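You operate a simulated robot arm through the tools that you are given. There is no shell and no other tool.

Carry out the task below with a simulated robot arm. There is one attempt and no reset: what you move stays moved.

TASK
Put things in order on the wall bench top by the cooling rack. At the end: the tart marked honey stands where the silver steel weight stood; the tart marked berry stands where the tart marked coffee stood; the silver steel weight is on the red board; the tart marked coffee stands where the tart marked honey stood; whatever was shut is shut again. Leave all else as you found it, and nothing knocked over.

It is judged by the outcome, as a careful person would: the job done as asked, and still so three seconds after it is handed in. It fails if anything else is knocked over, pushed out of place, dropped, spilled or broken.

THE ROBOT
A 6-joint arm with a two-finger parallel gripper, fixed in place. Base frame: the origin is at the foot of the arm, x ahead of it, y to its left, z up; the work surface is at about z = 0.86. Lengths are in m, angles in degrees, forces in N, time in s.
With the tool pointing down near the work surface it reaches from about 0.24 to 0.64 m from the base axis. Its first joint turns from -66.0 to 66.0 degrees. Payload 2.7 kg.
The tool frame sits at the grasp point between the pads (the TCP): z along the fingers, y along the line on which they close. The tips reach 0.023 m beyond it. The gripper opens to 0.094 m. The fingers are 0.038 m wide and 0.01 m thick; the gripper's body (0.054 by 0.096 m) begins 0.039 m behind the TCP.
Orientation is that of the tool frame in the base frame, as [roll, pitch, yaw] about the fixed x, y, z axes, in that order (R = Rz(yaw) Ry(pitch) Rx(roll)). With the fingers straight down and closing along the base's y, the tool's x points along the base's -x, its y along +y and its z along -z.

THE INTERFACE
- The arm moves only by the tool send_rows. Its argument "moves" is a list of rows, each a list of 7 numbers: the turn, a rotation vector about the tool's x, y, z in degrees, then the shift along the tool's x, y, z in cm, then the opening, from 0 (shut) to 1 (fully open). In form: [[wx, wy, wz, dx, dy, dz, hand], ...]. A call has 1 to 20 rows; each row is the pose to reach, as a shift and turn from the pose commanded when the call began, along the tool's axes at that moment. A row lasts 0.2 s, in which the tool goes at most 0.05 m and 8.6 degrees; a call with a longer step from one row to the next is refused whole, and so is a gripper value outside its range. A pose out of reach is approached as far as the arm can. The call stops where the force on the tool passes 40 N (or 10 N more than at its start, if that is more) or the arm is blocked; 0.2 s more then pass. Each finger travels about 0.045 m/s and halts on what it meets, pressing with about 39 N; the grip force reading is that of the motor and also rises with nothing between the fingers. The clock runs only during rows and for 0.2 s after the last one: add rows that repeat a pose to give the fingers time. The reply holds the time, the measured pose of the TCP, the force on the tool along the base axes, the opening and the grip force, in the units named above and with some noise, with the torque about the TCP (base axes, N m) and any sound that the robot's microphone picked up, and new pictures: "views" is both (left out), scene, wrist or none.
- Cameras (640 x 400 px; columns grow to the right, rows downward): "scene" is fixed at [0.0819, -0.4347, 1.405]; the picture's right is [0.73, -0.68, 0.00], its down [-0.39, -0.42, -0.82] and it looks along [0.55, 0.60, -0.58] (base axes); focal length 252 px, centre (320, 200). "wrist" rides on the gripper at [0.086, 0.016, -0.074] in the tool frame; the picture's right is [-0.18, 0.98, 0.00], its down [-0.58, -0.11, -0.81] and it looks along [-0.79, -0.15, 0.59] (tool axes); focal length 243 px, centre (320, 200). There is no depth. A picture from a camera that has moved, and an enlarged one, comes with that camera's place and axes in the base frame and with its lens.
- inspect(camera, box): a new picture of the part [left, top, right, bottom] of that camera's present view, enlarged. No time passes.
- job_done(): hands the job in; it is judged then, once.

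Places have to be worked out from the pictures, the camera data and where the tool is seen. Open the gripper and draw the arm clear of the work before you hand the job in, unless the task says otherwise.

The tools are called after "Call:" as name(argument=value, ...) on one line, values as JSON. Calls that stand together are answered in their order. send_rows: Moves the arm, as the interface text tells. Its arguments: {"type":"object","properties":{"moves":{"type":"array","items":{"type":"array","items":{"type":"number"}}},"views":{"type":"string","enum":["both","scene","wrist","none"]}},"required":["moves"]} The other tools are called the same way: inspect (camera, box) takes an enlarged picture of a part of a camera's view; job_done () hands the job in.

At the start:

```text
time_s: 0.0
tool_pos: [0.4196, 0.0247, 1.1613]
tool_rot: [-180.0, 0.0, 180.0]
contact_force: [0.4, -0.1, -0.7]
wrist_torque: [0.0, 0.0, 0.0]
gripper_width: 0.0939
grip_force: 0.0
```

scene: 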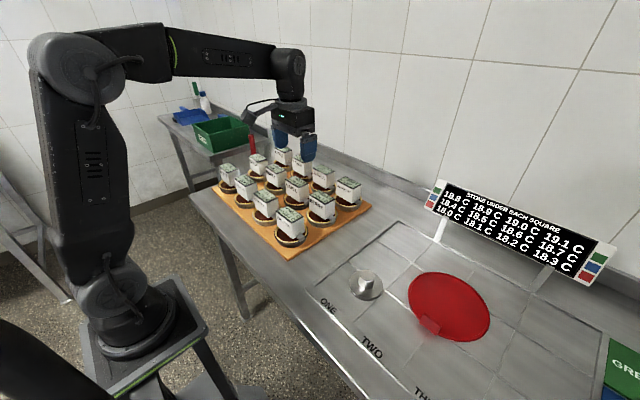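
wrist: 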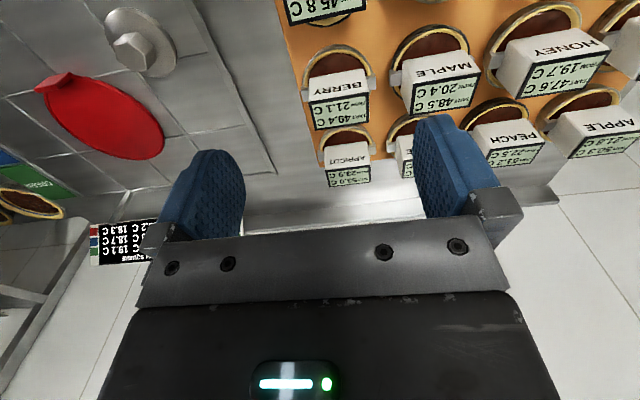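

I'll begin by taking enlarged views of the tarts, the weight, the red board and the sign, to read the labels and judge positions.

Call:
inspect(camera="scene", box=[200, 130, 380, 260])

Call:
inspect(camera="scene", box=[310, 170, 640, 400])

Call:
inspect(camera="wrist", box=[270, 0, 640, 220])

Call:
inspect(camera="wrist", box=[0, 0, 280, 280])

```text
3.08 times, centred on (290, 195) of scene
camera zoom: at [0.0819, -0.4347, 1.405], right [0.73, -0.68, 0.0], down [-0.39, -0.42, -0.82], along [0.55, 0.6, -0.58], focal length 776 px, centre (412, 215)
```

zoom: 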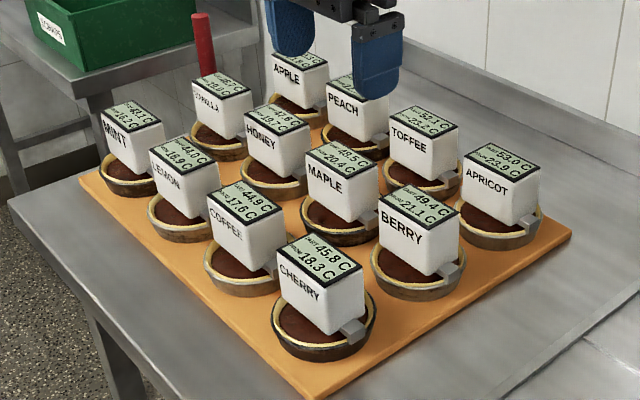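

```text
1.74 times, centred on (475, 285) of scene
camera zoom: at [0.0819, -0.4347, 1.405], right [0.73, -0.68, 0.0], down [-0.39, -0.42, -0.82], along [0.55, 0.6, -0.58], focal length 438 px, centre (50, 52)
```

zoom: 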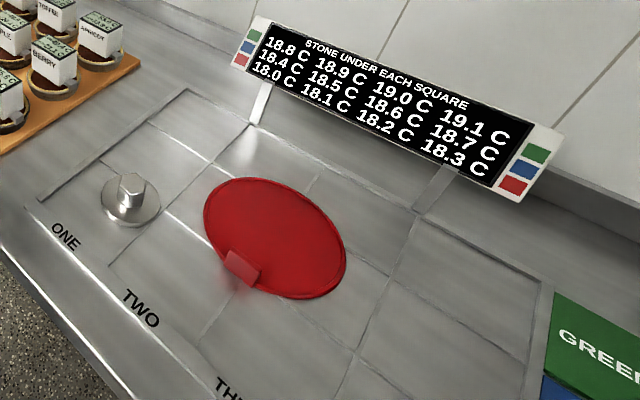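

```text
1.73 times, centred on (455, 110) of wrist
camera zoom: at [0.3337, 0.0411, 1.2345], right [0.18, 0.98, 0.0], down [0.58, -0.11, 0.81], along [0.79, -0.15, -0.59], focal length 420 px, centre (86, 356)
```

zoom: 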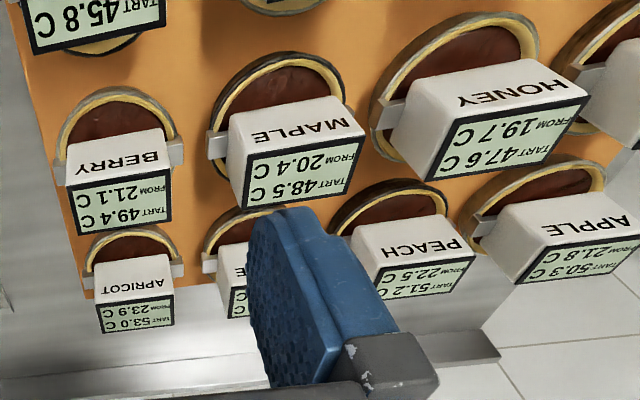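

```text
1.43 times, centred on (140, 140) of wrist
camera zoom: at [0.3337, 0.0411, 1.2345], right [0.18, 0.98, 0.0], down [0.58, -0.11, 0.81], along [0.79, -0.15, -0.59], focal length 347 px, centre (577, 286)
```

zoom: 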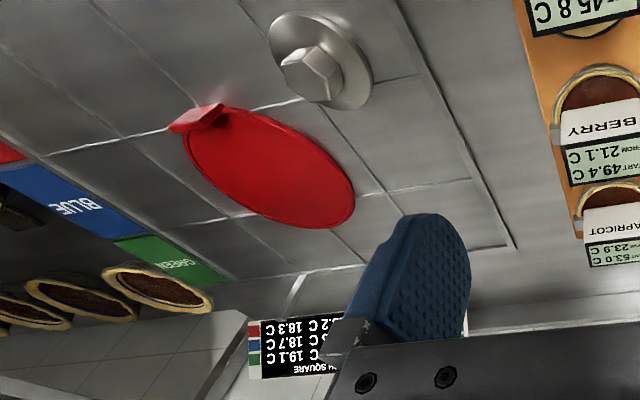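

The scene shows a 4x3 set of labelled tarts on an orange board, the silver weight near (0.42,-0.23), and a red round object near (0.52,-0.39); coloured cards are at the far right. I'll move high to the right to get a close wrist view of that part before deciding which thing is the red board.

Call:
send_rows(moves=[[0, 0, 0, 1, -4, 0, 1], [0, 0, 0, 2, -8, 0, 1], [0, 0, 0, 3, -12, 0, 1], [0, 0, 0, 4, -16, 0, 1], [0, 0, 0, 5, -20, 0, 1], [0, 0, 0, 5, -24, 0, 1], [0, 0, 0, 5, -27, 0, 1], [0, 0, 0, 5, -27, 0, 1]], views="both")

```text
time_s: 1.8
tool_pos: [0.371, -0.2447, 1.1614]
tool_rot: [180.0, 0.1, -180.0]
contact_force: [-0.1, 0.4, 0.4]
wrist_torque: [0.01, -0.01, 0.01]
gripper_width: 0.0939
grip_force: 0.0
camera wrist: at [0.2843, -0.2286, 1.2341], right [0.18, 0.98, 0.0], down [0.58, -0.11, 0.81], along [0.79, -0.15, -0.59], focal length 243 px, centre (320, 200)
```

scene: 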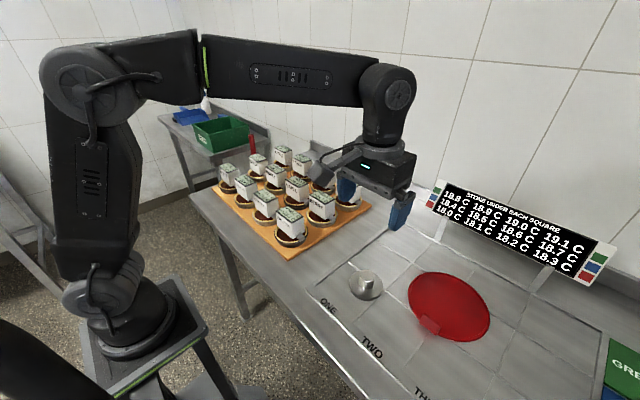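
wrist: 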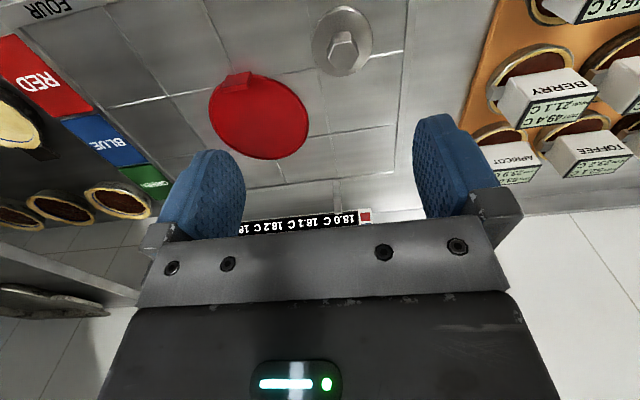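

The RED/BLUE/GREEN strips are just row labels of the square grid, so the red disc seems to be the red board. I'll look at it, and the weight and tarts, in enlargement from here.

Call:
inspect(camera="wrist", box=[180, 0, 420, 180])

Call:
inspect(camera="wrist", box=[460, 0, 640, 200])

Call:
inspect(camera="scene", box=[320, 240, 520, 365])

Call:
inspect(camera="scene", box=[200, 140, 300, 210])

```text
2.22 times, centred on (300, 90) of wrist
camera zoom: at [0.2843, -0.2286, 1.2341], right [0.18, 0.98, 0.0], down [0.58, -0.11, 0.81], along [0.79, -0.15, -0.59], focal length 539 px, centre (364, 444)
```

zoom: 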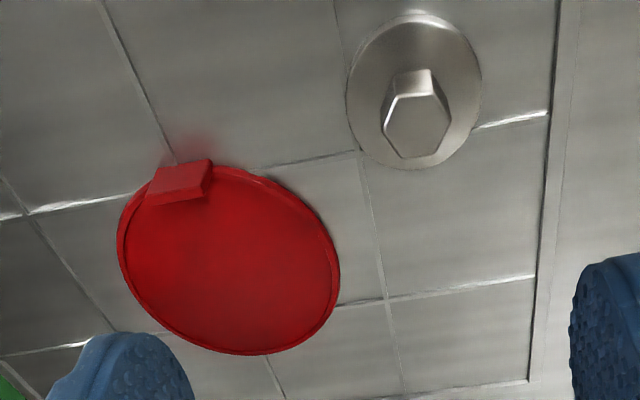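

```text
2.00 times, centred on (550, 100) of wrist
camera zoom: at [0.2843, -0.2286, 1.2341], right [0.18, 0.98, 0.0], down [0.58, -0.11, 0.81], along [0.79, -0.15, -0.59], focal length 485 px, centre (-140, 400)
```

zoom: 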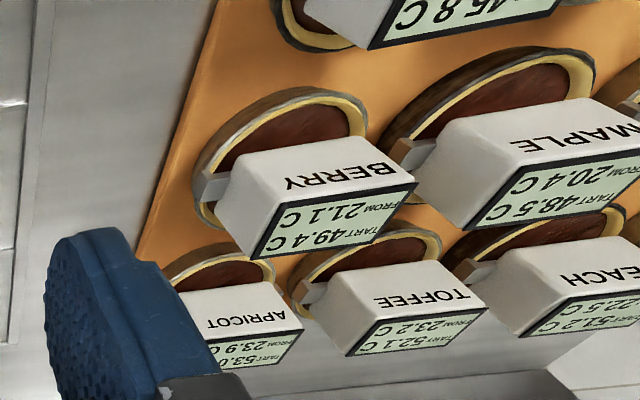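

```text
3.20 times, centred on (420, 302) of scene
camera zoom: at [0.0819, -0.4347, 1.405], right [0.73, -0.68, 0.0], down [-0.39, -0.42, -0.82], along [0.55, 0.6, -0.58], focal length 807 px, centre (0, -128)
```

zoom: 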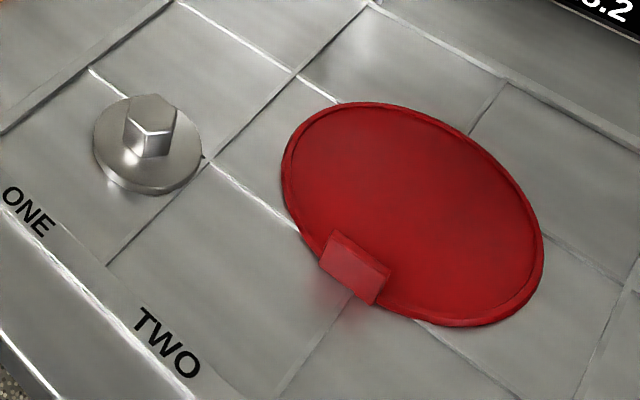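

```text
5.71 times, centred on (250, 175) of scene
camera zoom: at [0.0819, -0.4347, 1.405], right [0.73, -0.68, 0.0], down [-0.39, -0.42, -0.82], along [0.55, 0.6, -0.58], focal length 1440 px, centre (720, 343)
```

zoom: 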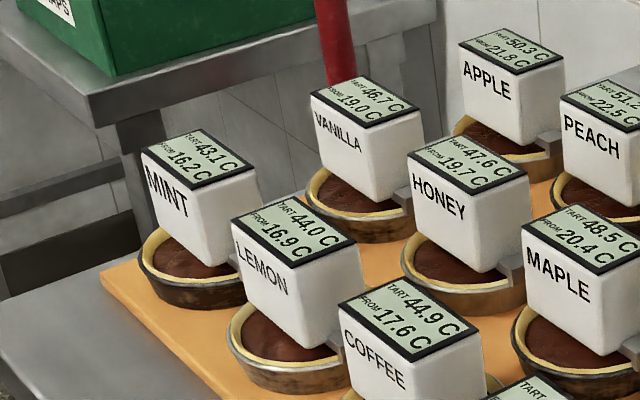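

The red disc has a raised rim and a small tab, lying flat on the square grid; the weight is a ~8 cm disc with a hex knob. I'll tilt the tool about its y by 30° so that the wrist camera looks steeply down on weight and board for accurate positions.

Call:
send_rows(moves=[[0, 7.5, 0, 0, 0, 0, 1], [0, 15, 0, 0, 0, 0, 1], [0, 22.5, 0, 0, 0, 0, 1], [0, 30, 0, 0, 0, 0, 1], [0, 30, 0, 0, 0, 0, 1]], views="both")

```text
time_s: 3.0
tool_pos: [0.3699, -0.2446, 1.1604]
tool_rot: [180.0, -30.1, 180.0]
contact_force: [0.0, -0.6, 0.6]
wrist_torque: [0.0, -0.01, 0.01]
gripper_width: 0.094
grip_force: 0.0
camera wrist: at [0.333, -0.2283, 1.2676], right [0.16, 0.98, -0.09], down [0.91, -0.11, 0.41], along [0.39, -0.15, -0.91], focal length 243 px, centre (320, 200)
```

scene: 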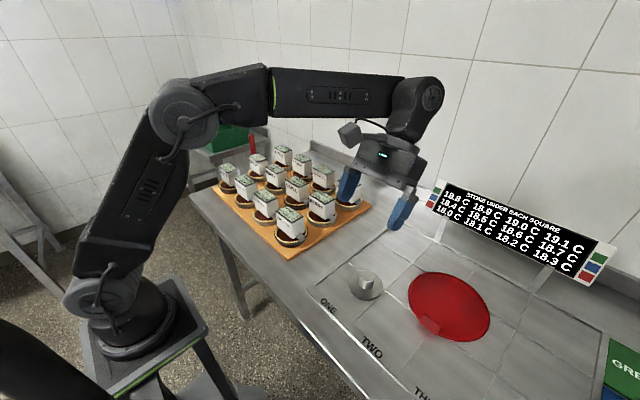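
wrist: 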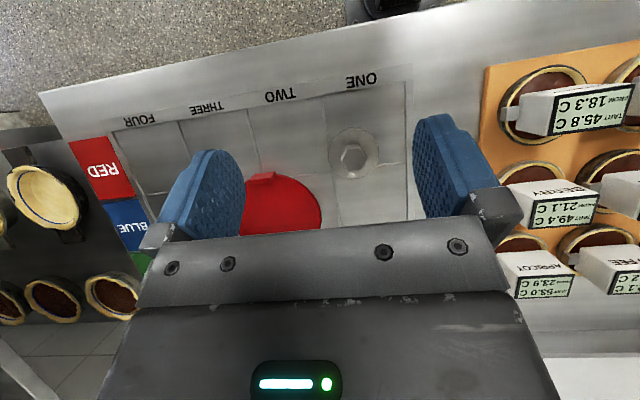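

From this steep view I can see the weight at roughly (0.43,-0.225) and the red board near (0.53,-0.38). I'll enlarge both for precise measurement.

Call:
inspect(camera="wrist", box=[230, 80, 430, 205])

Call:
inspect(camera="wrist", box=[310, 110, 406, 170])

Call:
inspect(camera="scene", box=[330, 250, 410, 300])

Call:
inspect(camera="wrist", box=[480, 50, 640, 300])

```text
3.20 times, centred on (330, 142) of wrist
camera zoom: at [0.333, -0.2283, 1.2676], right [0.16, 0.98, -0.09], down [0.91, -0.11, 0.41], along [0.39, -0.15, -0.91], focal length 776 px, centre (288, 384)
```

zoom: 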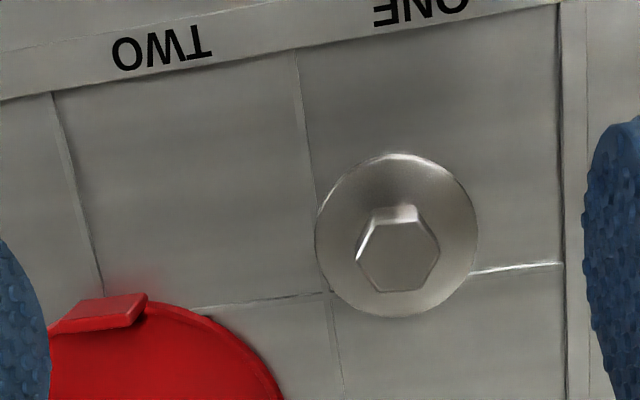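

```text
6.67 times, centred on (358, 140) of wrist
camera zoom: at [0.333, -0.2283, 1.2676], right [0.16, 0.98, -0.09], down [0.91, -0.11, 0.41], along [0.39, -0.15, -0.91], focal length 1618 px, centre (67, 600)
```

zoom: 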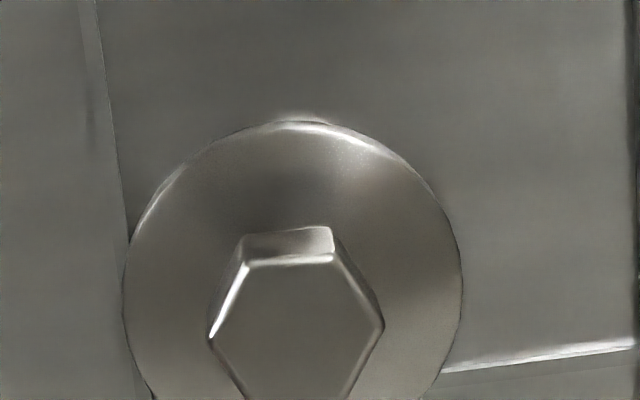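

```text
8.00 times, centred on (370, 275) of scene
camera zoom: at [0.082, -0.4347, 1.405], right [0.73, -0.68, 0.0], down [-0.39, -0.42, -0.82], along [0.55, 0.6, -0.58], focal length 2016 px, centre (-80, -400)
```

zoom: 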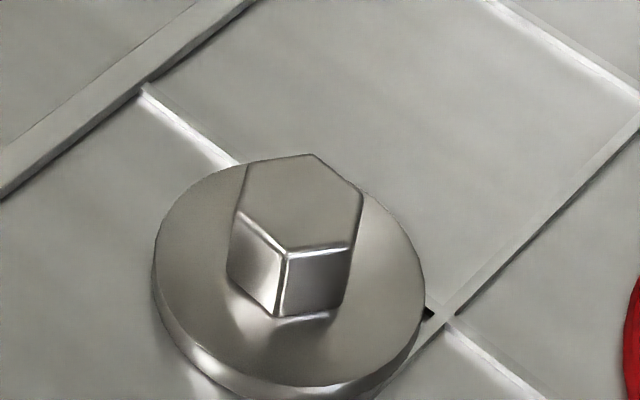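

```text
1.60 times, centred on (560, 175) of wrist
camera zoom: at [0.333, -0.2283, 1.2676], right [0.16, 0.98, -0.09], down [0.91, -0.11, 0.41], along [0.39, -0.15, -0.91], focal length 388 px, centre (-64, 240)
```

zoom: 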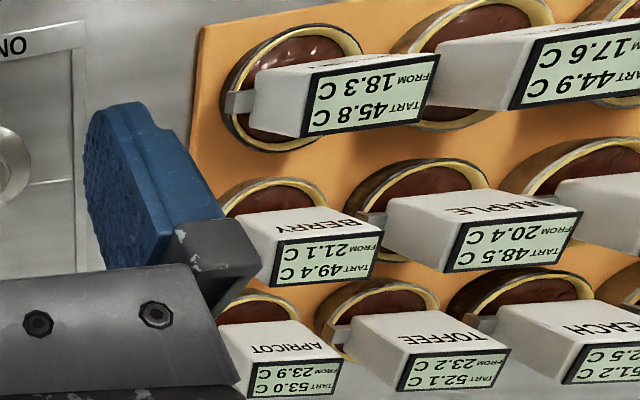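

Weight: centre about (0.427,-0.225), hex knob top near z=0.907, flats roughly facing ±x and ±60°; red board centre about (0.53,-0.388), radius about 0.089, its tab at the near (-x) rim. Now I'll go left with the same tilt to look down on the tarts.

Call:
send_rows(moves=[[0, 0, 0, 0.6, 4, 0.3, 1], [0, 0, 0, 1.2, 8, 0.7, 1], [0, 0, 0, 1.8, 12, 1.0, 1], [0, 0, 0, 2.4, 16, 1.3, 1], [0, 0, 0, 3.0, 20, 1.7, 1], [0, 0, 0, 3.6, 24, 2.0, 1], [0, 0, 0, 4.2, 28, 2.4, 1], [0, 0, 0, 4.8, 32, 2.8, 1], [0, 0, 0, 5.2, 36, 3.0, 1], [0, 0, 0, 5.2, 40, 3.0, 1], [0, 0, 0, 5.2, 40, 3.0, 1]], views="both")

```text
time_s: 5.4
tool_pos: [0.3087, 0.1547, 1.1623]
tool_rot: [-179.9, -30.0, -180.0]
contact_force: [-0.2, 0.5, 0.5]
wrist_torque: [-0.04, -0.02, 0.01]
gripper_width: 0.094
grip_force: 0.1
camera wrist: at [0.2716, 0.1715, 1.2687], right [0.16, 0.98, -0.09], down [0.91, -0.11, 0.41], along [0.39, -0.15, -0.91], focal length 243 px, centre (320, 200)
```

scene: 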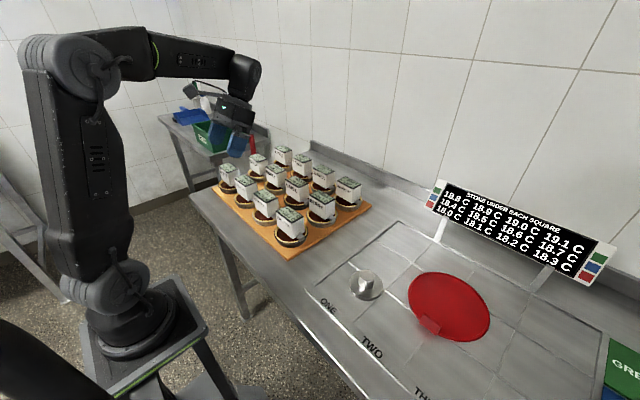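
wrist: 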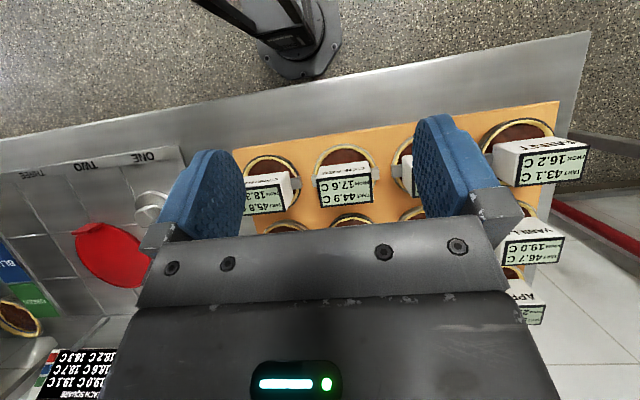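

The coffee tart is clear in this view; I'll enlarge it and its neighbours, and also the scene view of all tarts, now unobstructed.

Call:
inspect(camera="wrist", box=[230, 120, 430, 245])

Call:
inspect(camera="scene", box=[240, 145, 320, 195])

Call:
inspect(camera="scene", box=[230, 170, 310, 220])

Call:
inspect(camera="scene", box=[290, 170, 370, 230])

```text
3.20 times, centred on (330, 182) of wrist
camera zoom: at [0.2716, 0.1715, 1.2687], right [0.16, 0.98, -0.09], down [0.91, -0.11, 0.41], along [0.39, -0.15, -0.91], focal length 776 px, centre (288, 256)
```

zoom: 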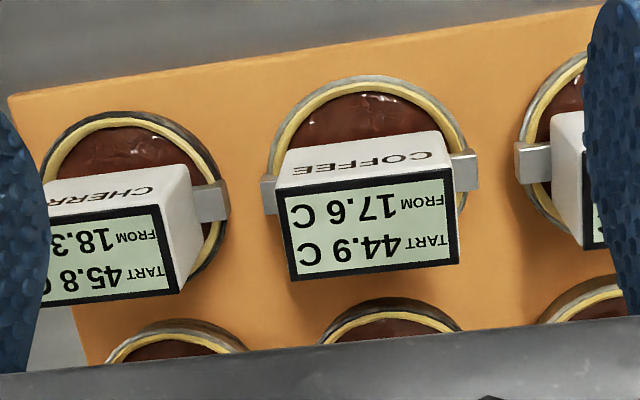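

```text
8.00 times, centred on (280, 170) of scene
camera zoom: at [0.082, -0.4347, 1.405], right [0.73, -0.68, 0.0], down [-0.39, -0.42, -0.82], along [0.55, 0.6, -0.58], focal length 2016 px, centre (640, 440)
```

zoom: 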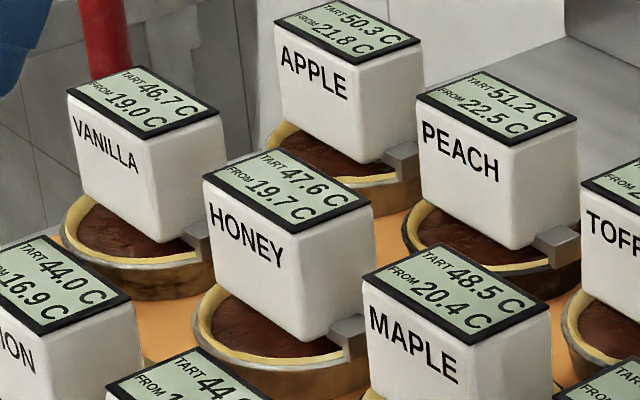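

```text
8.00 times, centred on (270, 195) of scene
camera zoom: at [0.082, -0.4347, 1.405], right [0.73, -0.68, 0.0], down [-0.39, -0.42, -0.82], along [0.55, 0.6, -0.58], focal length 2016 px, centre (720, 240)
```

zoom: 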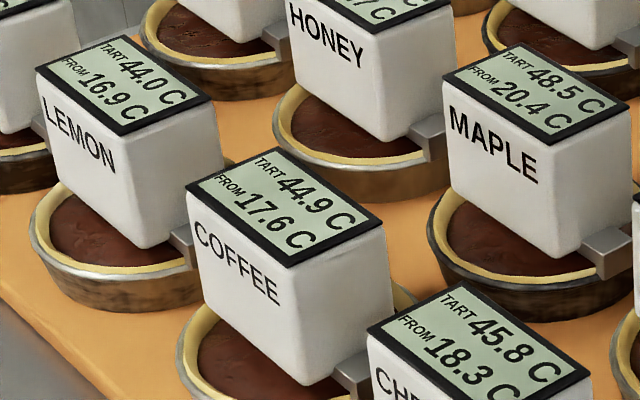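

```text
6.67 times, centred on (330, 200) of scene
camera zoom: at [0.082, -0.4347, 1.405], right [0.73, -0.68, 0.0], down [-0.39, -0.42, -0.82], along [0.55, 0.6, -0.58], focal length 1680 px, centre (253, 200)
```

zoom: 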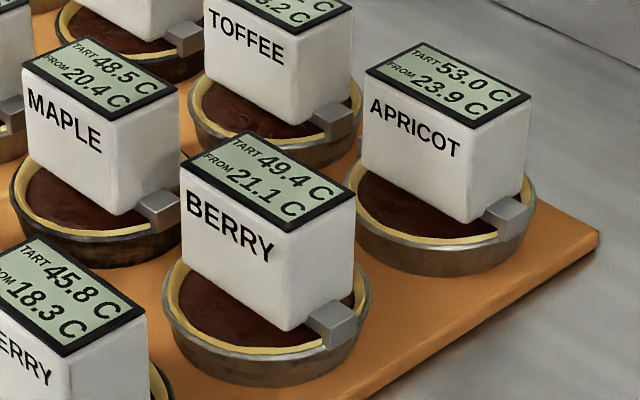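

The tarts form a regular grid: box tops at z≈0.96 (about 7.3 cm along y, 4.4 cm along x), coffee at (0.395,0.157), berry (0.520,0.032), honey (0.520,0.282). First the weight: I untilt the tool and travel to above it at z≈1.10.

Call:
send_rows(moves=[[0, -6, 0, -1.47, -4.22, -0.08, 1], [0, -12, 0, -2.93, -8.44, -0.16, 1], [0, -18, 0, -4.4, -12.67, -0.23, 1], [0, -24, 0, -5.87, -16.9, -0.3, 1], [0, -30, 0, -7.33, -21.1, -0.4, 1], [0, -30, 0, -8.8, -25.3, -0.47, 1], [0, -30, 0, -10.27, -29.6, -0.55, 1], [0, -30, 0, -11.7, -33.8, -0.62, 1], [0, -30, 0, -13.2, -38, -0.7, 1], [0, -30, 0, -13.2, -38, -0.7, 1]], views="both")

```text
time_s: 7.6
tool_pos: [0.4268, -0.2274, 1.1033]
tool_rot: [180.0, 0.0, 179.9]
contact_force: [0.0, -1.1, 0.4]
wrist_torque: [0.01, 0.01, 0.02]
gripper_width: 0.094
grip_force: 0.0
camera wrist: at [0.342, -0.2113, 1.1762], right [0.18, 0.98, 0.0], down [0.58, -0.11, 0.81], along [0.79, -0.15, -0.59], focal length 243 px, centre (320, 200)
```

scene: 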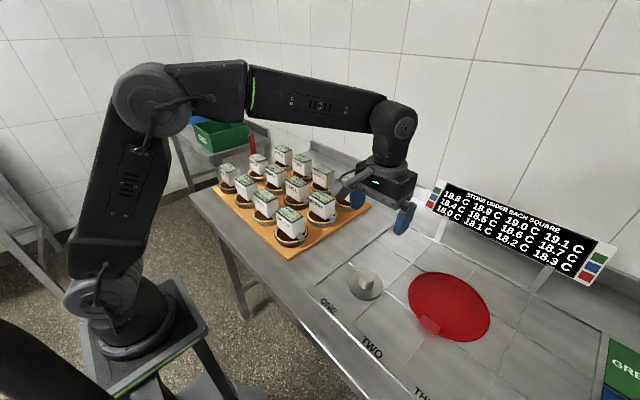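
wrist: 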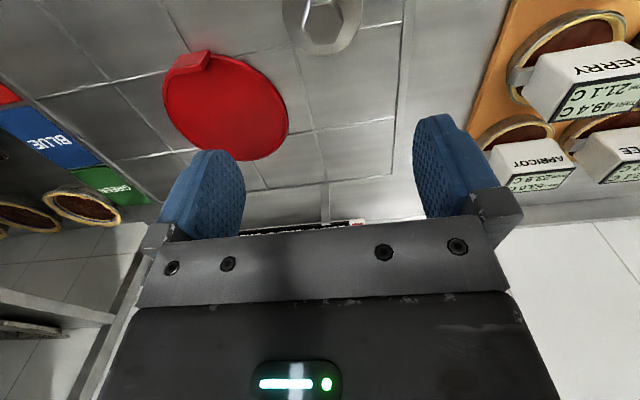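

The tool now points straight down above the weight. I turn the gripper -27° about its axis to meet the hex flats and descend to z≈0.963, then look.

Call:
send_rows(moves=[[0, 0, -6.75, 0, 0.2, 3.5, 1], [0, 0, -13.5, 0, 0.2, 7, 1], [0, 0, -20.25, 0, 0.2, 10.5, 1], [0, 0, -27, 0, 0.2, 14, 1], [0, 0, -27, 0, 0.2, 14, 1]], views="both")

Call:
inspect(camera="scene", box=[320, 210, 448, 300])

```text
time_s: 8.8
tool_pos: [0.4267, -0.2239, 0.9623]
tool_rot: [180.0, -0.1, -152.8]
contact_force: [-0.2, 0.5, -0.8]
wrist_torque: [0.01, 0.01, -0.03]
gripper_width: 0.0943
grip_force: 0.0
camera wrist: at [0.3434, -0.2496, 1.036], right [-0.28, 0.96, 0.0], down [0.57, 0.17, 0.81], along [0.77, 0.23, -0.59], focal length 243 px, centre (320, 200)
```

scene: 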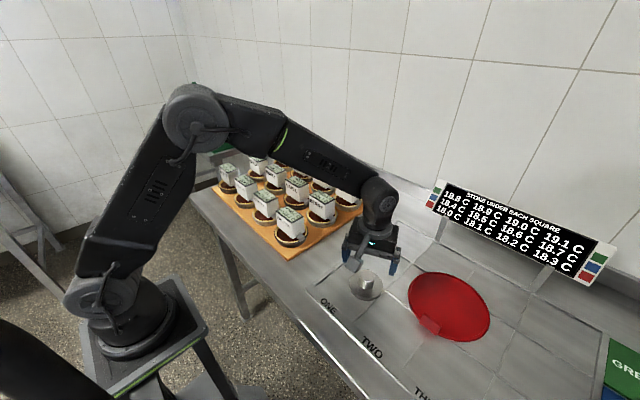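
wrist: 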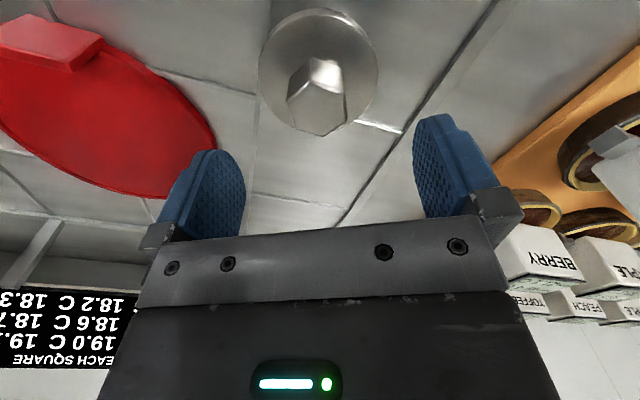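

```text
4.44 times, centred on (384, 255) of scene
camera zoom: at [0.0819, -0.4347, 1.405], right [0.73, -0.68, 0.0], down [-0.39, -0.42, -0.82], along [0.55, 0.6, -0.58], focal length 1120 px, centre (36, -44)
```

zoom: 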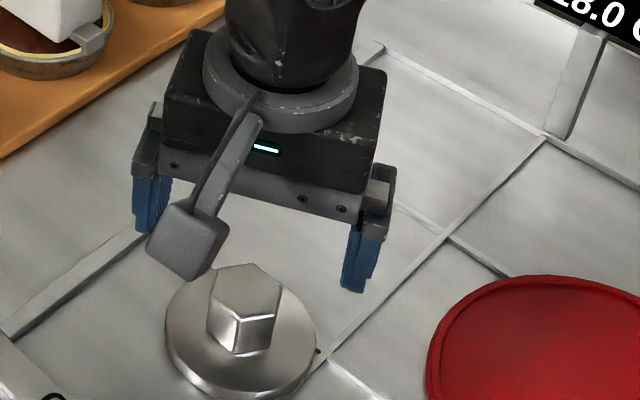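

The gripper is over the weight; I'll enlarge the wrist view of the knob to check the alignment of its flats with the fingers.

Call:
inspect(camera="wrist", box=[240, 0, 400, 145])

```text
2.76 times, centred on (320, 72) of wrist
camera zoom: at [0.3434, -0.2496, 1.036], right [-0.28, 0.96, 0.0], down [0.57, 0.17, 0.81], along [0.77, 0.23, -0.59], focal length 669 px, centre (320, 552)
```

zoom: 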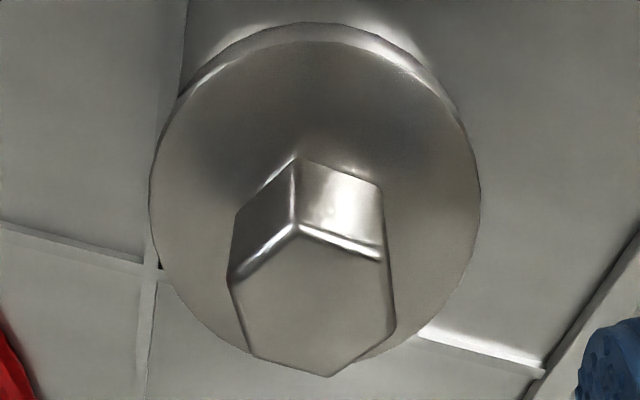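

The hex flats' normals are at about 117–120°, matching the gripper's closing line, and its centre is at about (0.426,-0.226). I descend 6 cm (TCP to z≈0.902, tips ~9 mm above the disc) with the small centring shift.

Call:
send_rows(moves=[[0, 0, 0, 0.1, -0.15, 2, 1], [0, 0, 0, 0.1, -0.15, 4, 1], [0, 0, 0, 0.1, -0.15, 5, 1], [0, 0, 0, 0.1, -0.15, 6, 1], [0, 0, 0, 0.1, -0.15, 6, 1]], views="both")

Call:
inspect(camera="scene", box=[320, 230, 420, 310])

```text
time_s: 10.0
tool_pos: [0.428, -0.2256, 0.9022]
tool_rot: [-179.9, 0.0, -152.9]
contact_force: [0.0, -0.6, -1.0]
wrist_torque: [-0.01, -0.02, -0.01]
gripper_width: 0.0938
grip_force: 0.0
camera wrist: at [0.3439, -0.2496, 0.9757], right [-0.28, 0.96, 0.0], down [0.57, 0.17, 0.81], along [0.77, 0.23, -0.59], focal length 243 px, centre (320, 200)
```

scene: 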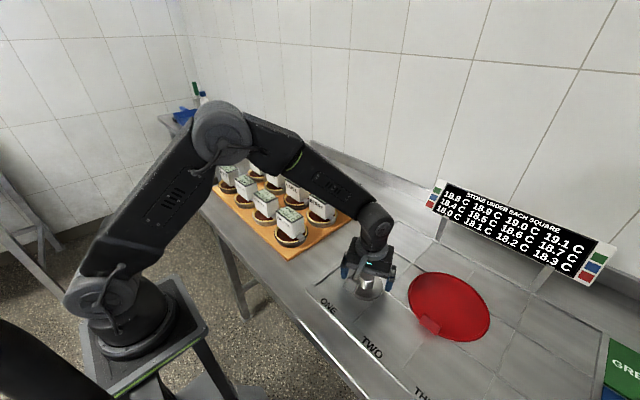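
wrist: 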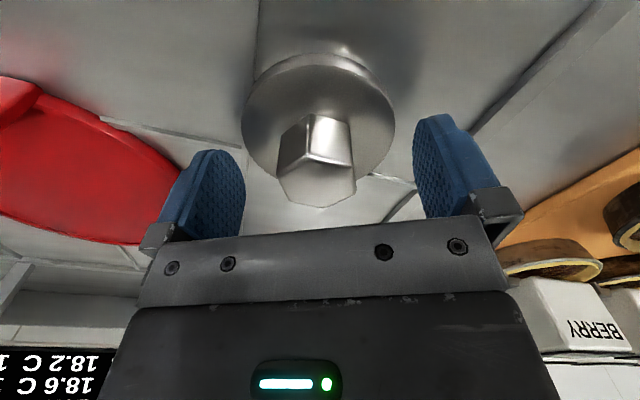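

```text
5.00 times, centred on (370, 270) of scene
camera zoom: at [0.0819, -0.4347, 1.405], right [0.73, -0.68, 0.0], down [-0.39, -0.42, -0.82], along [0.55, 0.6, -0.58], focal length 1260 px, centre (70, -150)
```

zoom: 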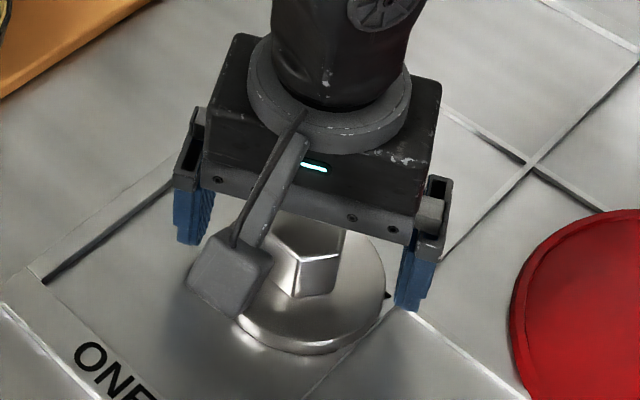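

The knob sits between the fingers and no contact is felt. I close the gripper on it.

Call:
send_rows(moves=[[0, 0, 0, 0, 0, 0, 0], [0, 0, 0, 0, 0, 0, 0], [0, 0, 0, 0, 0, 0, 0], [0, 0, 0, 0, 0, 0, 0], [0, 0, 0, 0, 0, 0, 0], [0, 0, 0, 0, 0, 0, 0], [0, 0, 0, 0, 0, 0, 0]], views="both")

```text
time_s: 11.6
tool_pos: [0.4286, -0.2256, 0.9022]
tool_rot: [179.9, 0.0, -153.0]
contact_force: [0.5, -1.6, 0.3]
wrist_torque: [-0.1, -0.05, 0.04]
gripper_width: 0.0364
grip_force: 39.5
camera wrist: at [0.3439, -0.2497, 0.976], right [-0.28, 0.96, 0.0], down [0.57, 0.17, 0.81], along [0.77, 0.23, -0.59], focal length 243 px, centre (320, 200)
```

scene: 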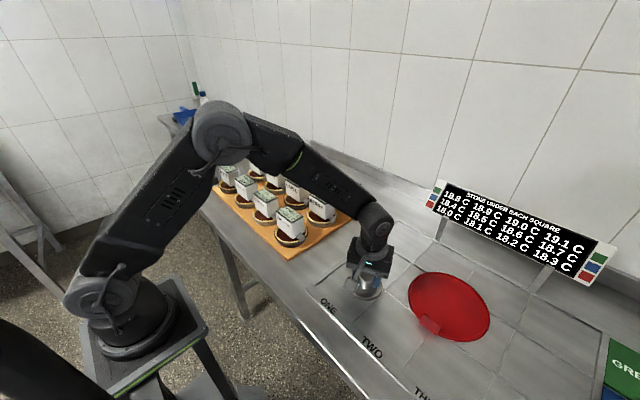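
wrist: 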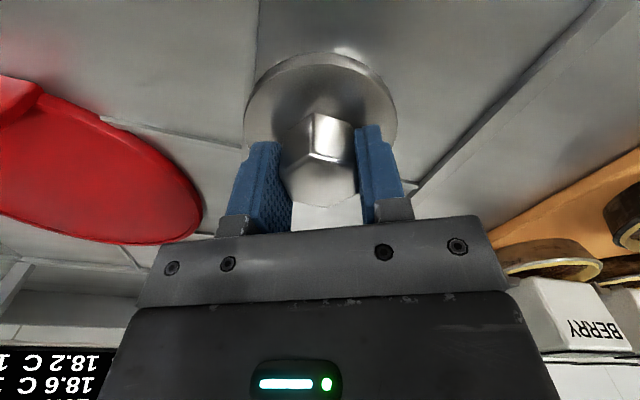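

The gripper holds the knob (width 36 mm, 39.5 N). I lift it by 2 cm then 8 cm, checking the load.

Call:
send_rows(moves=[[0, 0, 0, 0, 0, -0.5, 0], [0, 0, 0, 0, 0, -1.2, 0], [0, 0, 0, 0, 0, -2, 0], [0, 0, 0, 0, 0, -2, 0], [0, 0, 0, 0, 0, -4, 0], [0, 0, 0, 0, 0, -6, 0], [0, 0, 0, 0, 0, -8, 0], [0, 0, 0, 0, 0, -8, 0]], views="both")

```text
time_s: 13.4
tool_pos: [0.4282, -0.2251, 0.982]
tool_rot: [-180.0, 0.0, -153.0]
contact_force: [-0.2, -0.1, -3.5]
wrist_torque: [-0.01, 0.03, 0.0]
gripper_width: 0.0362
grip_force: 38.6
camera wrist: at [0.3435, -0.2494, 1.055], right [-0.28, 0.96, 0.0], down [0.57, 0.17, 0.81], along [0.77, 0.23, -0.59], focal length 243 px, centre (320, 200)
```

scene: 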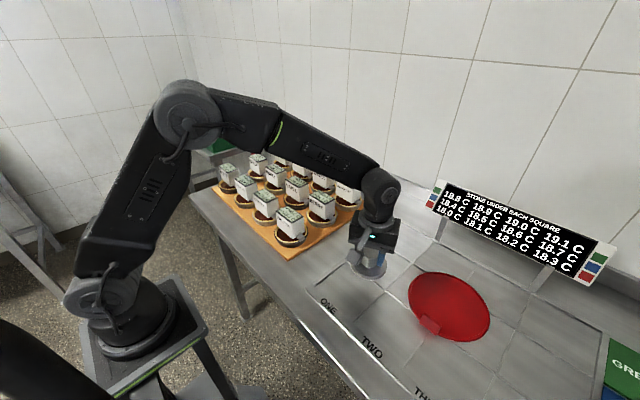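
wrist: 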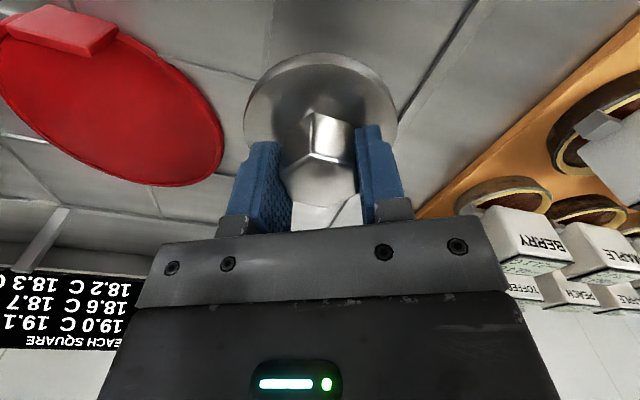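

The weight hangs securely (load about 3.5 N). I carry it level to above the red board's clear area at about (0.525,-0.355).

Call:
send_rows(moves=[[0, 0, 0, -0.7, -4, 0, 0], [0, 0, 0, -1.4, -8, 0, 0], [0, 0, 0, -2.1, -12, 0, 0], [0, 0, 0, -2.75, -16, 0, 0], [0, 0, 0, -2.75, -16, 0, 0]], views="both")

Call:
inspect(camera="scene", box=[370, 220, 530, 345])

```text
time_s: 14.6
tool_pos: [0.5233, -0.3537, 0.9799]
tool_rot: [179.9, 0.0, -153.0]
contact_force: [-0.7, 0.1, -4.4]
wrist_torque: [-0.01, 0.0, -0.01]
gripper_width: 0.0359
grip_force: 39.3
camera wrist: at [0.4402, -0.3791, 1.0529], right [-0.28, 0.96, 0.0], down [0.57, 0.17, 0.8], along [0.77, 0.23, -0.59], focal length 243 px, centre (320, 200)
```

scene: 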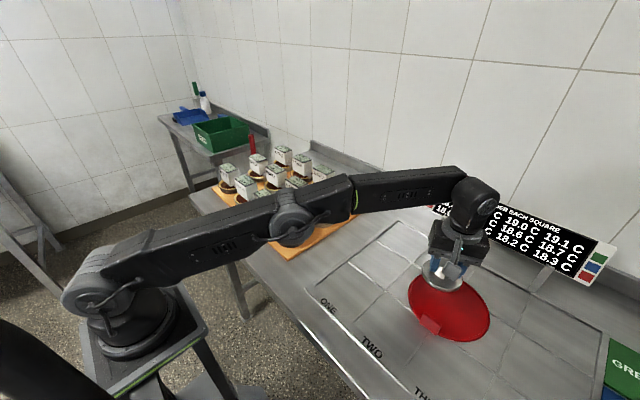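
wrist: 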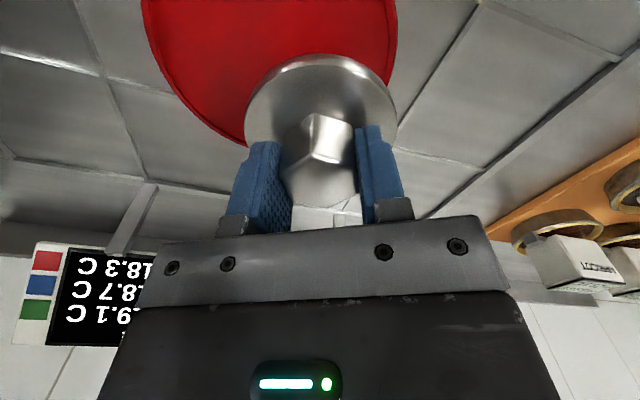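

```text
3.20 times, centred on (450, 282) of scene
camera zoom: at [0.082, -0.4348, 1.4049], right [0.73, -0.68, 0.0], down [-0.39, -0.42, -0.82], along [0.55, 0.6, -0.58], focal length 807 px, centre (-96, -64)
```

zoom: 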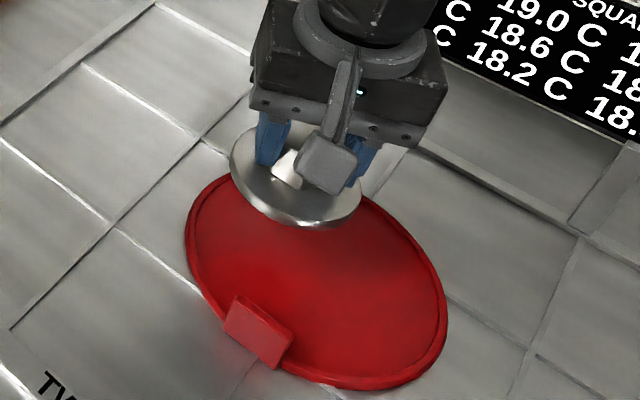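

The weight hovers over the board; from both cameras the board's centre is about (0.530,-0.385), radius ~0.087. I shift 8 mm nearer the centre and lower to TCP z≈0.92.

Call:
send_rows(moves=[[0, 0, 0, 0.5, -0.7, 1, 0], [0, 0, 0, 0.5, -0.7, 3, 0], [0, 0, 0, 0.5, -0.7, 5, 0], [0, 0, 0, 0.5, -0.7, 6, 0], [0, 0, 0, 0.5, -0.7, 6, 0]], views="both")

Call:
inspect(camera="scene", box=[390, 240, 520, 350])

```text
time_s: 15.8
tool_pos: [0.5233, -0.3629, 0.9208]
tool_rot: [-179.9, 0.0, -153.0]
contact_force: [-0.2, -0.3, -5.1]
wrist_torque: [-0.02, 0.0, 0.0]
gripper_width: 0.0358
grip_force: 39.6
camera wrist: at [0.4381, -0.388, 0.9938], right [-0.28, 0.96, 0.0], down [0.57, 0.17, 0.81], along [0.77, 0.23, -0.59], focal length 243 px, centre (320, 200)
```

scene: 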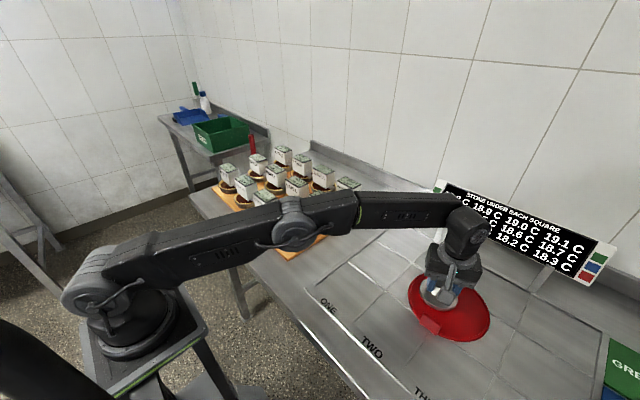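
wrist: 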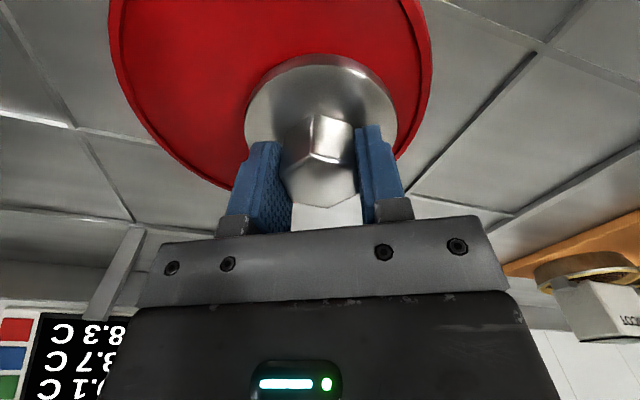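

```text
3.64 times, centred on (455, 295) of scene
camera zoom: at [0.082, -0.4348, 1.4049], right [0.73, -0.68, 0.0], down [-0.39, -0.42, -0.82], along [0.55, 0.6, -0.58], focal length 917 px, centre (-171, -146)
```

zoom: 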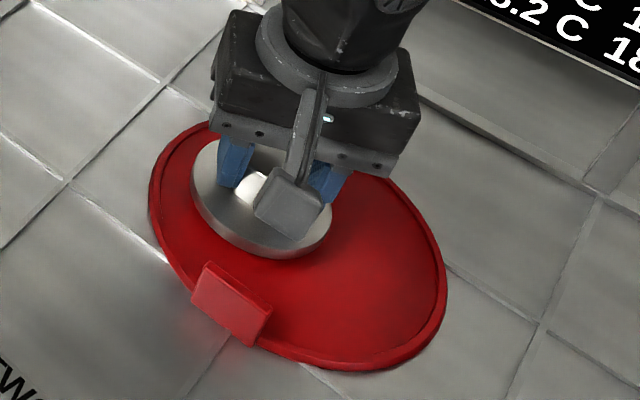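

The weight is well inside the rim and clear of the tab. I lower in small steps to feel the contact.

Call:
send_rows(moves=[[0, 0, 0, 0, 0, 0.3, 0], [0, 0, 0, 0, 0, 0.6, 0], [0, 0, 0, 0, 0, 0.8, 0], [0, 0, 0, 0, 0, 0.8, 0]], views="none")

```text
time_s: 16.8
tool_pos: [0.5236, -0.3635, 0.913]
tool_rot: [-180.0, 0.0, -152.9]
contact_force: [0.6, 0.3, -4.7]
wrist_torque: [0.06, 0.01, 0.0]
gripper_width: 0.0363
grip_force: 38.7
```

Still free hanging at z=0.913; I continue 2 mm at a time.

Call:
send_rows(moves=[[0, 0, 0, 0, 0, 0.2, 0], [0, 0, 0, 0, 0, 0.2, 0]], views="none")

Call:
send_rows(moves=[[0, 0, 0, 0, 0, 0.2, 0], [0, 0, 0, 0, 0, 0.2, 0]], views="none")

```text
time_s: 17.4
tool_pos: [0.5234, -0.3632, 0.9112]
tool_rot: [180.0, 0.0, -152.9]
contact_force: [0.1, 0.2, -4.5]
wrist_torque: [0.02, 0.05, -0.01]
gripper_width: 0.0362
grip_force: 39.1
```

```text
time_s: 18.0
tool_pos: [0.523, -0.3631, 0.9105]
tool_rot: [-180.0, 0.0, -153.0]
contact_force: [-0.8, -0.2, -3.4]
wrist_torque: [0.02, 0.03, -0.01]
gripper_width: 0.0361
grip_force: 38.5
```

The reading at z≈0.9105 hints at first contact (load easing slightly). Another 2 mm step.

Call:
send_rows(moves=[[0, 0, 0, 0, 0, 0.15, 0], [0, 0, 0, 0, 0, 0.15, 0]], views="none")

```text
time_s: 18.6
tool_pos: [0.524, -0.364, 0.9086]
tool_rot: [-180.0, -0.1, -152.9]
contact_force: [-0.5, 0.2, 0.2]
wrist_torque: [0.09, 0.05, 0.03]
gripper_width: 0.0363
grip_force: 39.1
```

The load has gone to zero, so the weight now rests on the board at about (0.524,-0.364). I open the gripper.

Call:
send_rows(moves=[[0, 0, 0, 0, 0, 0, 0.2], [0, 0, 0, 0, 0, 0, 0.5], [0, 0, 0, 0, 0, 0, 0.8], [0, 0, 0, 0, 0, 0, 1], [0, 0, 0, 0, 0, 0, 1], [0, 0, 0, 0, 0, 0, 1]], views="both")

```text
time_s: 20.0
tool_pos: [0.5232, -0.3631, 0.9076]
tool_rot: [-179.9, -0.1, -153.0]
contact_force: [1.0, -0.3, -0.1]
wrist_torque: [0.0, 0.03, 0.03]
gripper_width: 0.0938
grip_force: 0.1
camera wrist: at [0.439, -0.3885, 0.9813], right [-0.28, 0.96, 0.0], down [0.57, 0.17, 0.81], along [0.77, 0.23, -0.59], focal length 243 px, centre (320, 200)
```

scene: 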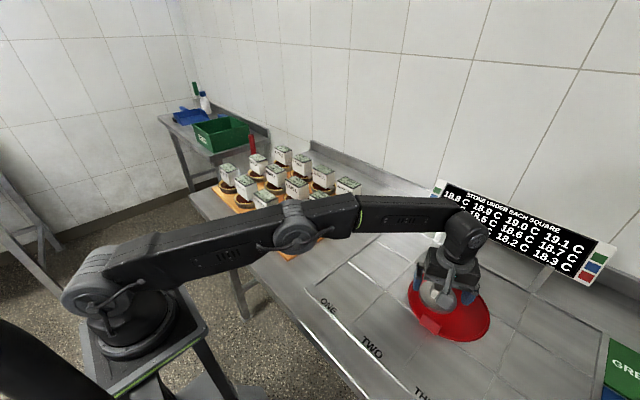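
wrist: 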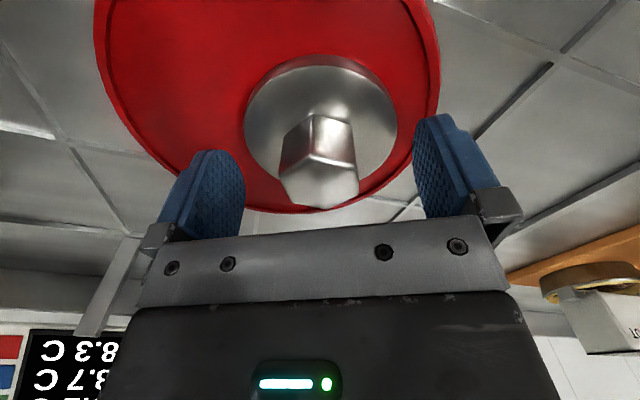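

The fingers are open and clear of the knob; the weight stands on the board. I raise straight up to z≈1.10.

Call:
send_rows(moves=[[0, 0, 0, 0, 0, -1.5, 1], [0, 0, 0, 0, 0, -4, 1], [0, 0, 0, 0, 0, -8, 1], [0, 0, 0, 0, 0, -12, 1], [0, 0, 0, 0, 0, -16, 1], [0, 0, 0, 0, 0, -19, 1], [0, 0, 0, 0, 0, -19, 1]], views="both")

Call:
inspect(camera="scene", box=[320, 240, 520, 365])

```text
time_s: 21.6
tool_pos: [0.5, -0.3492, 1.084]
tool_rot: [179.9, 0.1, -153.0]
contact_force: [0.5, -0.4, -0.4]
wrist_torque: [0.02, 0.01, 0.02]
gripper_width: 0.0938
grip_force: 0.0
out of reach, approached as far as the arm can: row 4, 5, 6, 7
camera wrist: at [0.4159, -0.3746, 1.1575], right [-0.28, 0.96, 0.0], down [0.57, 0.17, 0.81], along [0.77, 0.23, -0.59], focal length 243 px, centre (320, 200)
```

scene: 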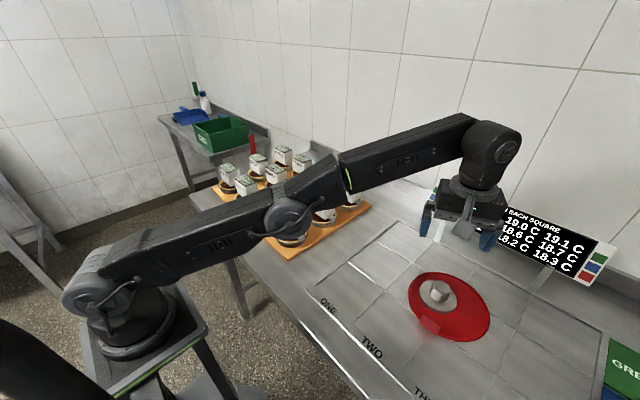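
wrist: 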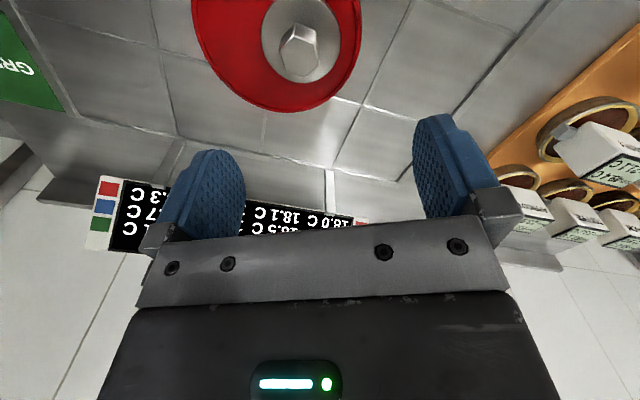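

```text
3.20 times, centred on (420, 302) of scene
camera zoom: at [0.0819, -0.4347, 1.405], right [0.73, -0.68, 0.0], down [-0.39, -0.42, -0.82], along [0.55, 0.6, -0.58], focal length 807 px, centre (0, -128)
```

zoom: 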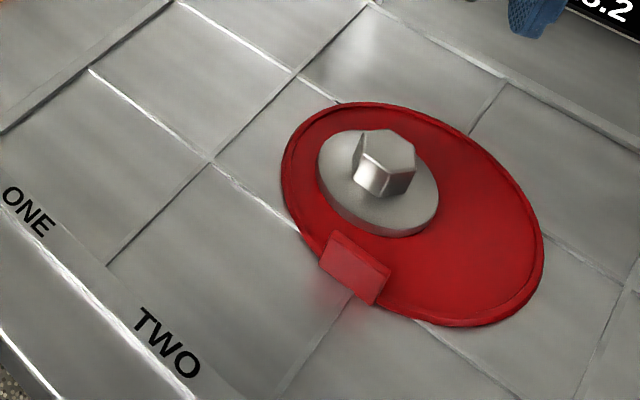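

The weight stands on the red board, and the board hasn't moved. Next: go toward the tarts, turning the gripper back by 27°, staying high.

Call:
send_rows(moves=[[0, 0, 4, -0.8, 4.0, 0, 1], [0, 0, 9, -1.7, 8.4, 0, 1], [0, 0, 14, -2.5, 12.7, 0, 1], [0, 0, 19, -3.4, 17, 0, 1], [0, 0, 24, -4.2, 21.2, 0, 1], [0, 0, 27, -5.1, 25.4, 0, 1], [0, 0, 27, -5.1, 25.4, 0, 1]], views="both")

```text
time_s: 23.2
tool_pos: [0.4294, -0.0999, 1.0835]
tool_rot: [-179.9, 0.0, 180.0]
contact_force: [0.6, -0.8, 0.5]
wrist_torque: [0.01, -0.02, 0.01]
gripper_width: 0.0941
grip_force: 0.1
camera wrist: at [0.3433, -0.0834, 1.1573], right [0.19, 0.98, 0.0], down [0.58, -0.11, 0.81], along [0.79, -0.15, -0.59], focal length 243 px, centre (320, 200)
```

scene: 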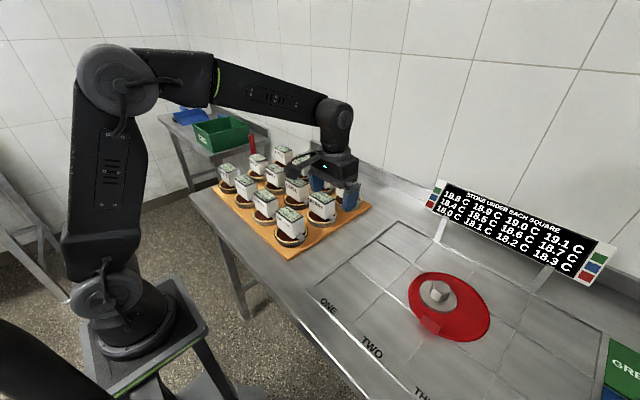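
wrist: 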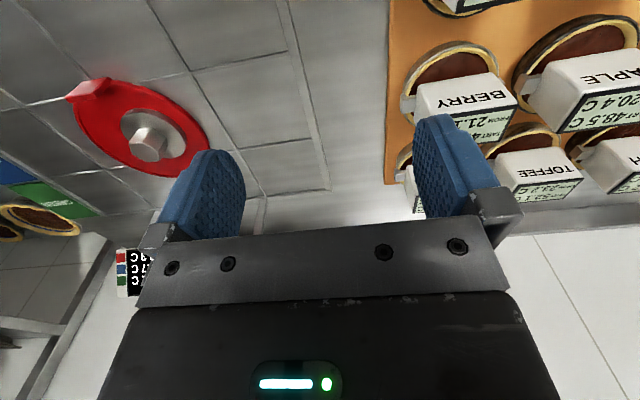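

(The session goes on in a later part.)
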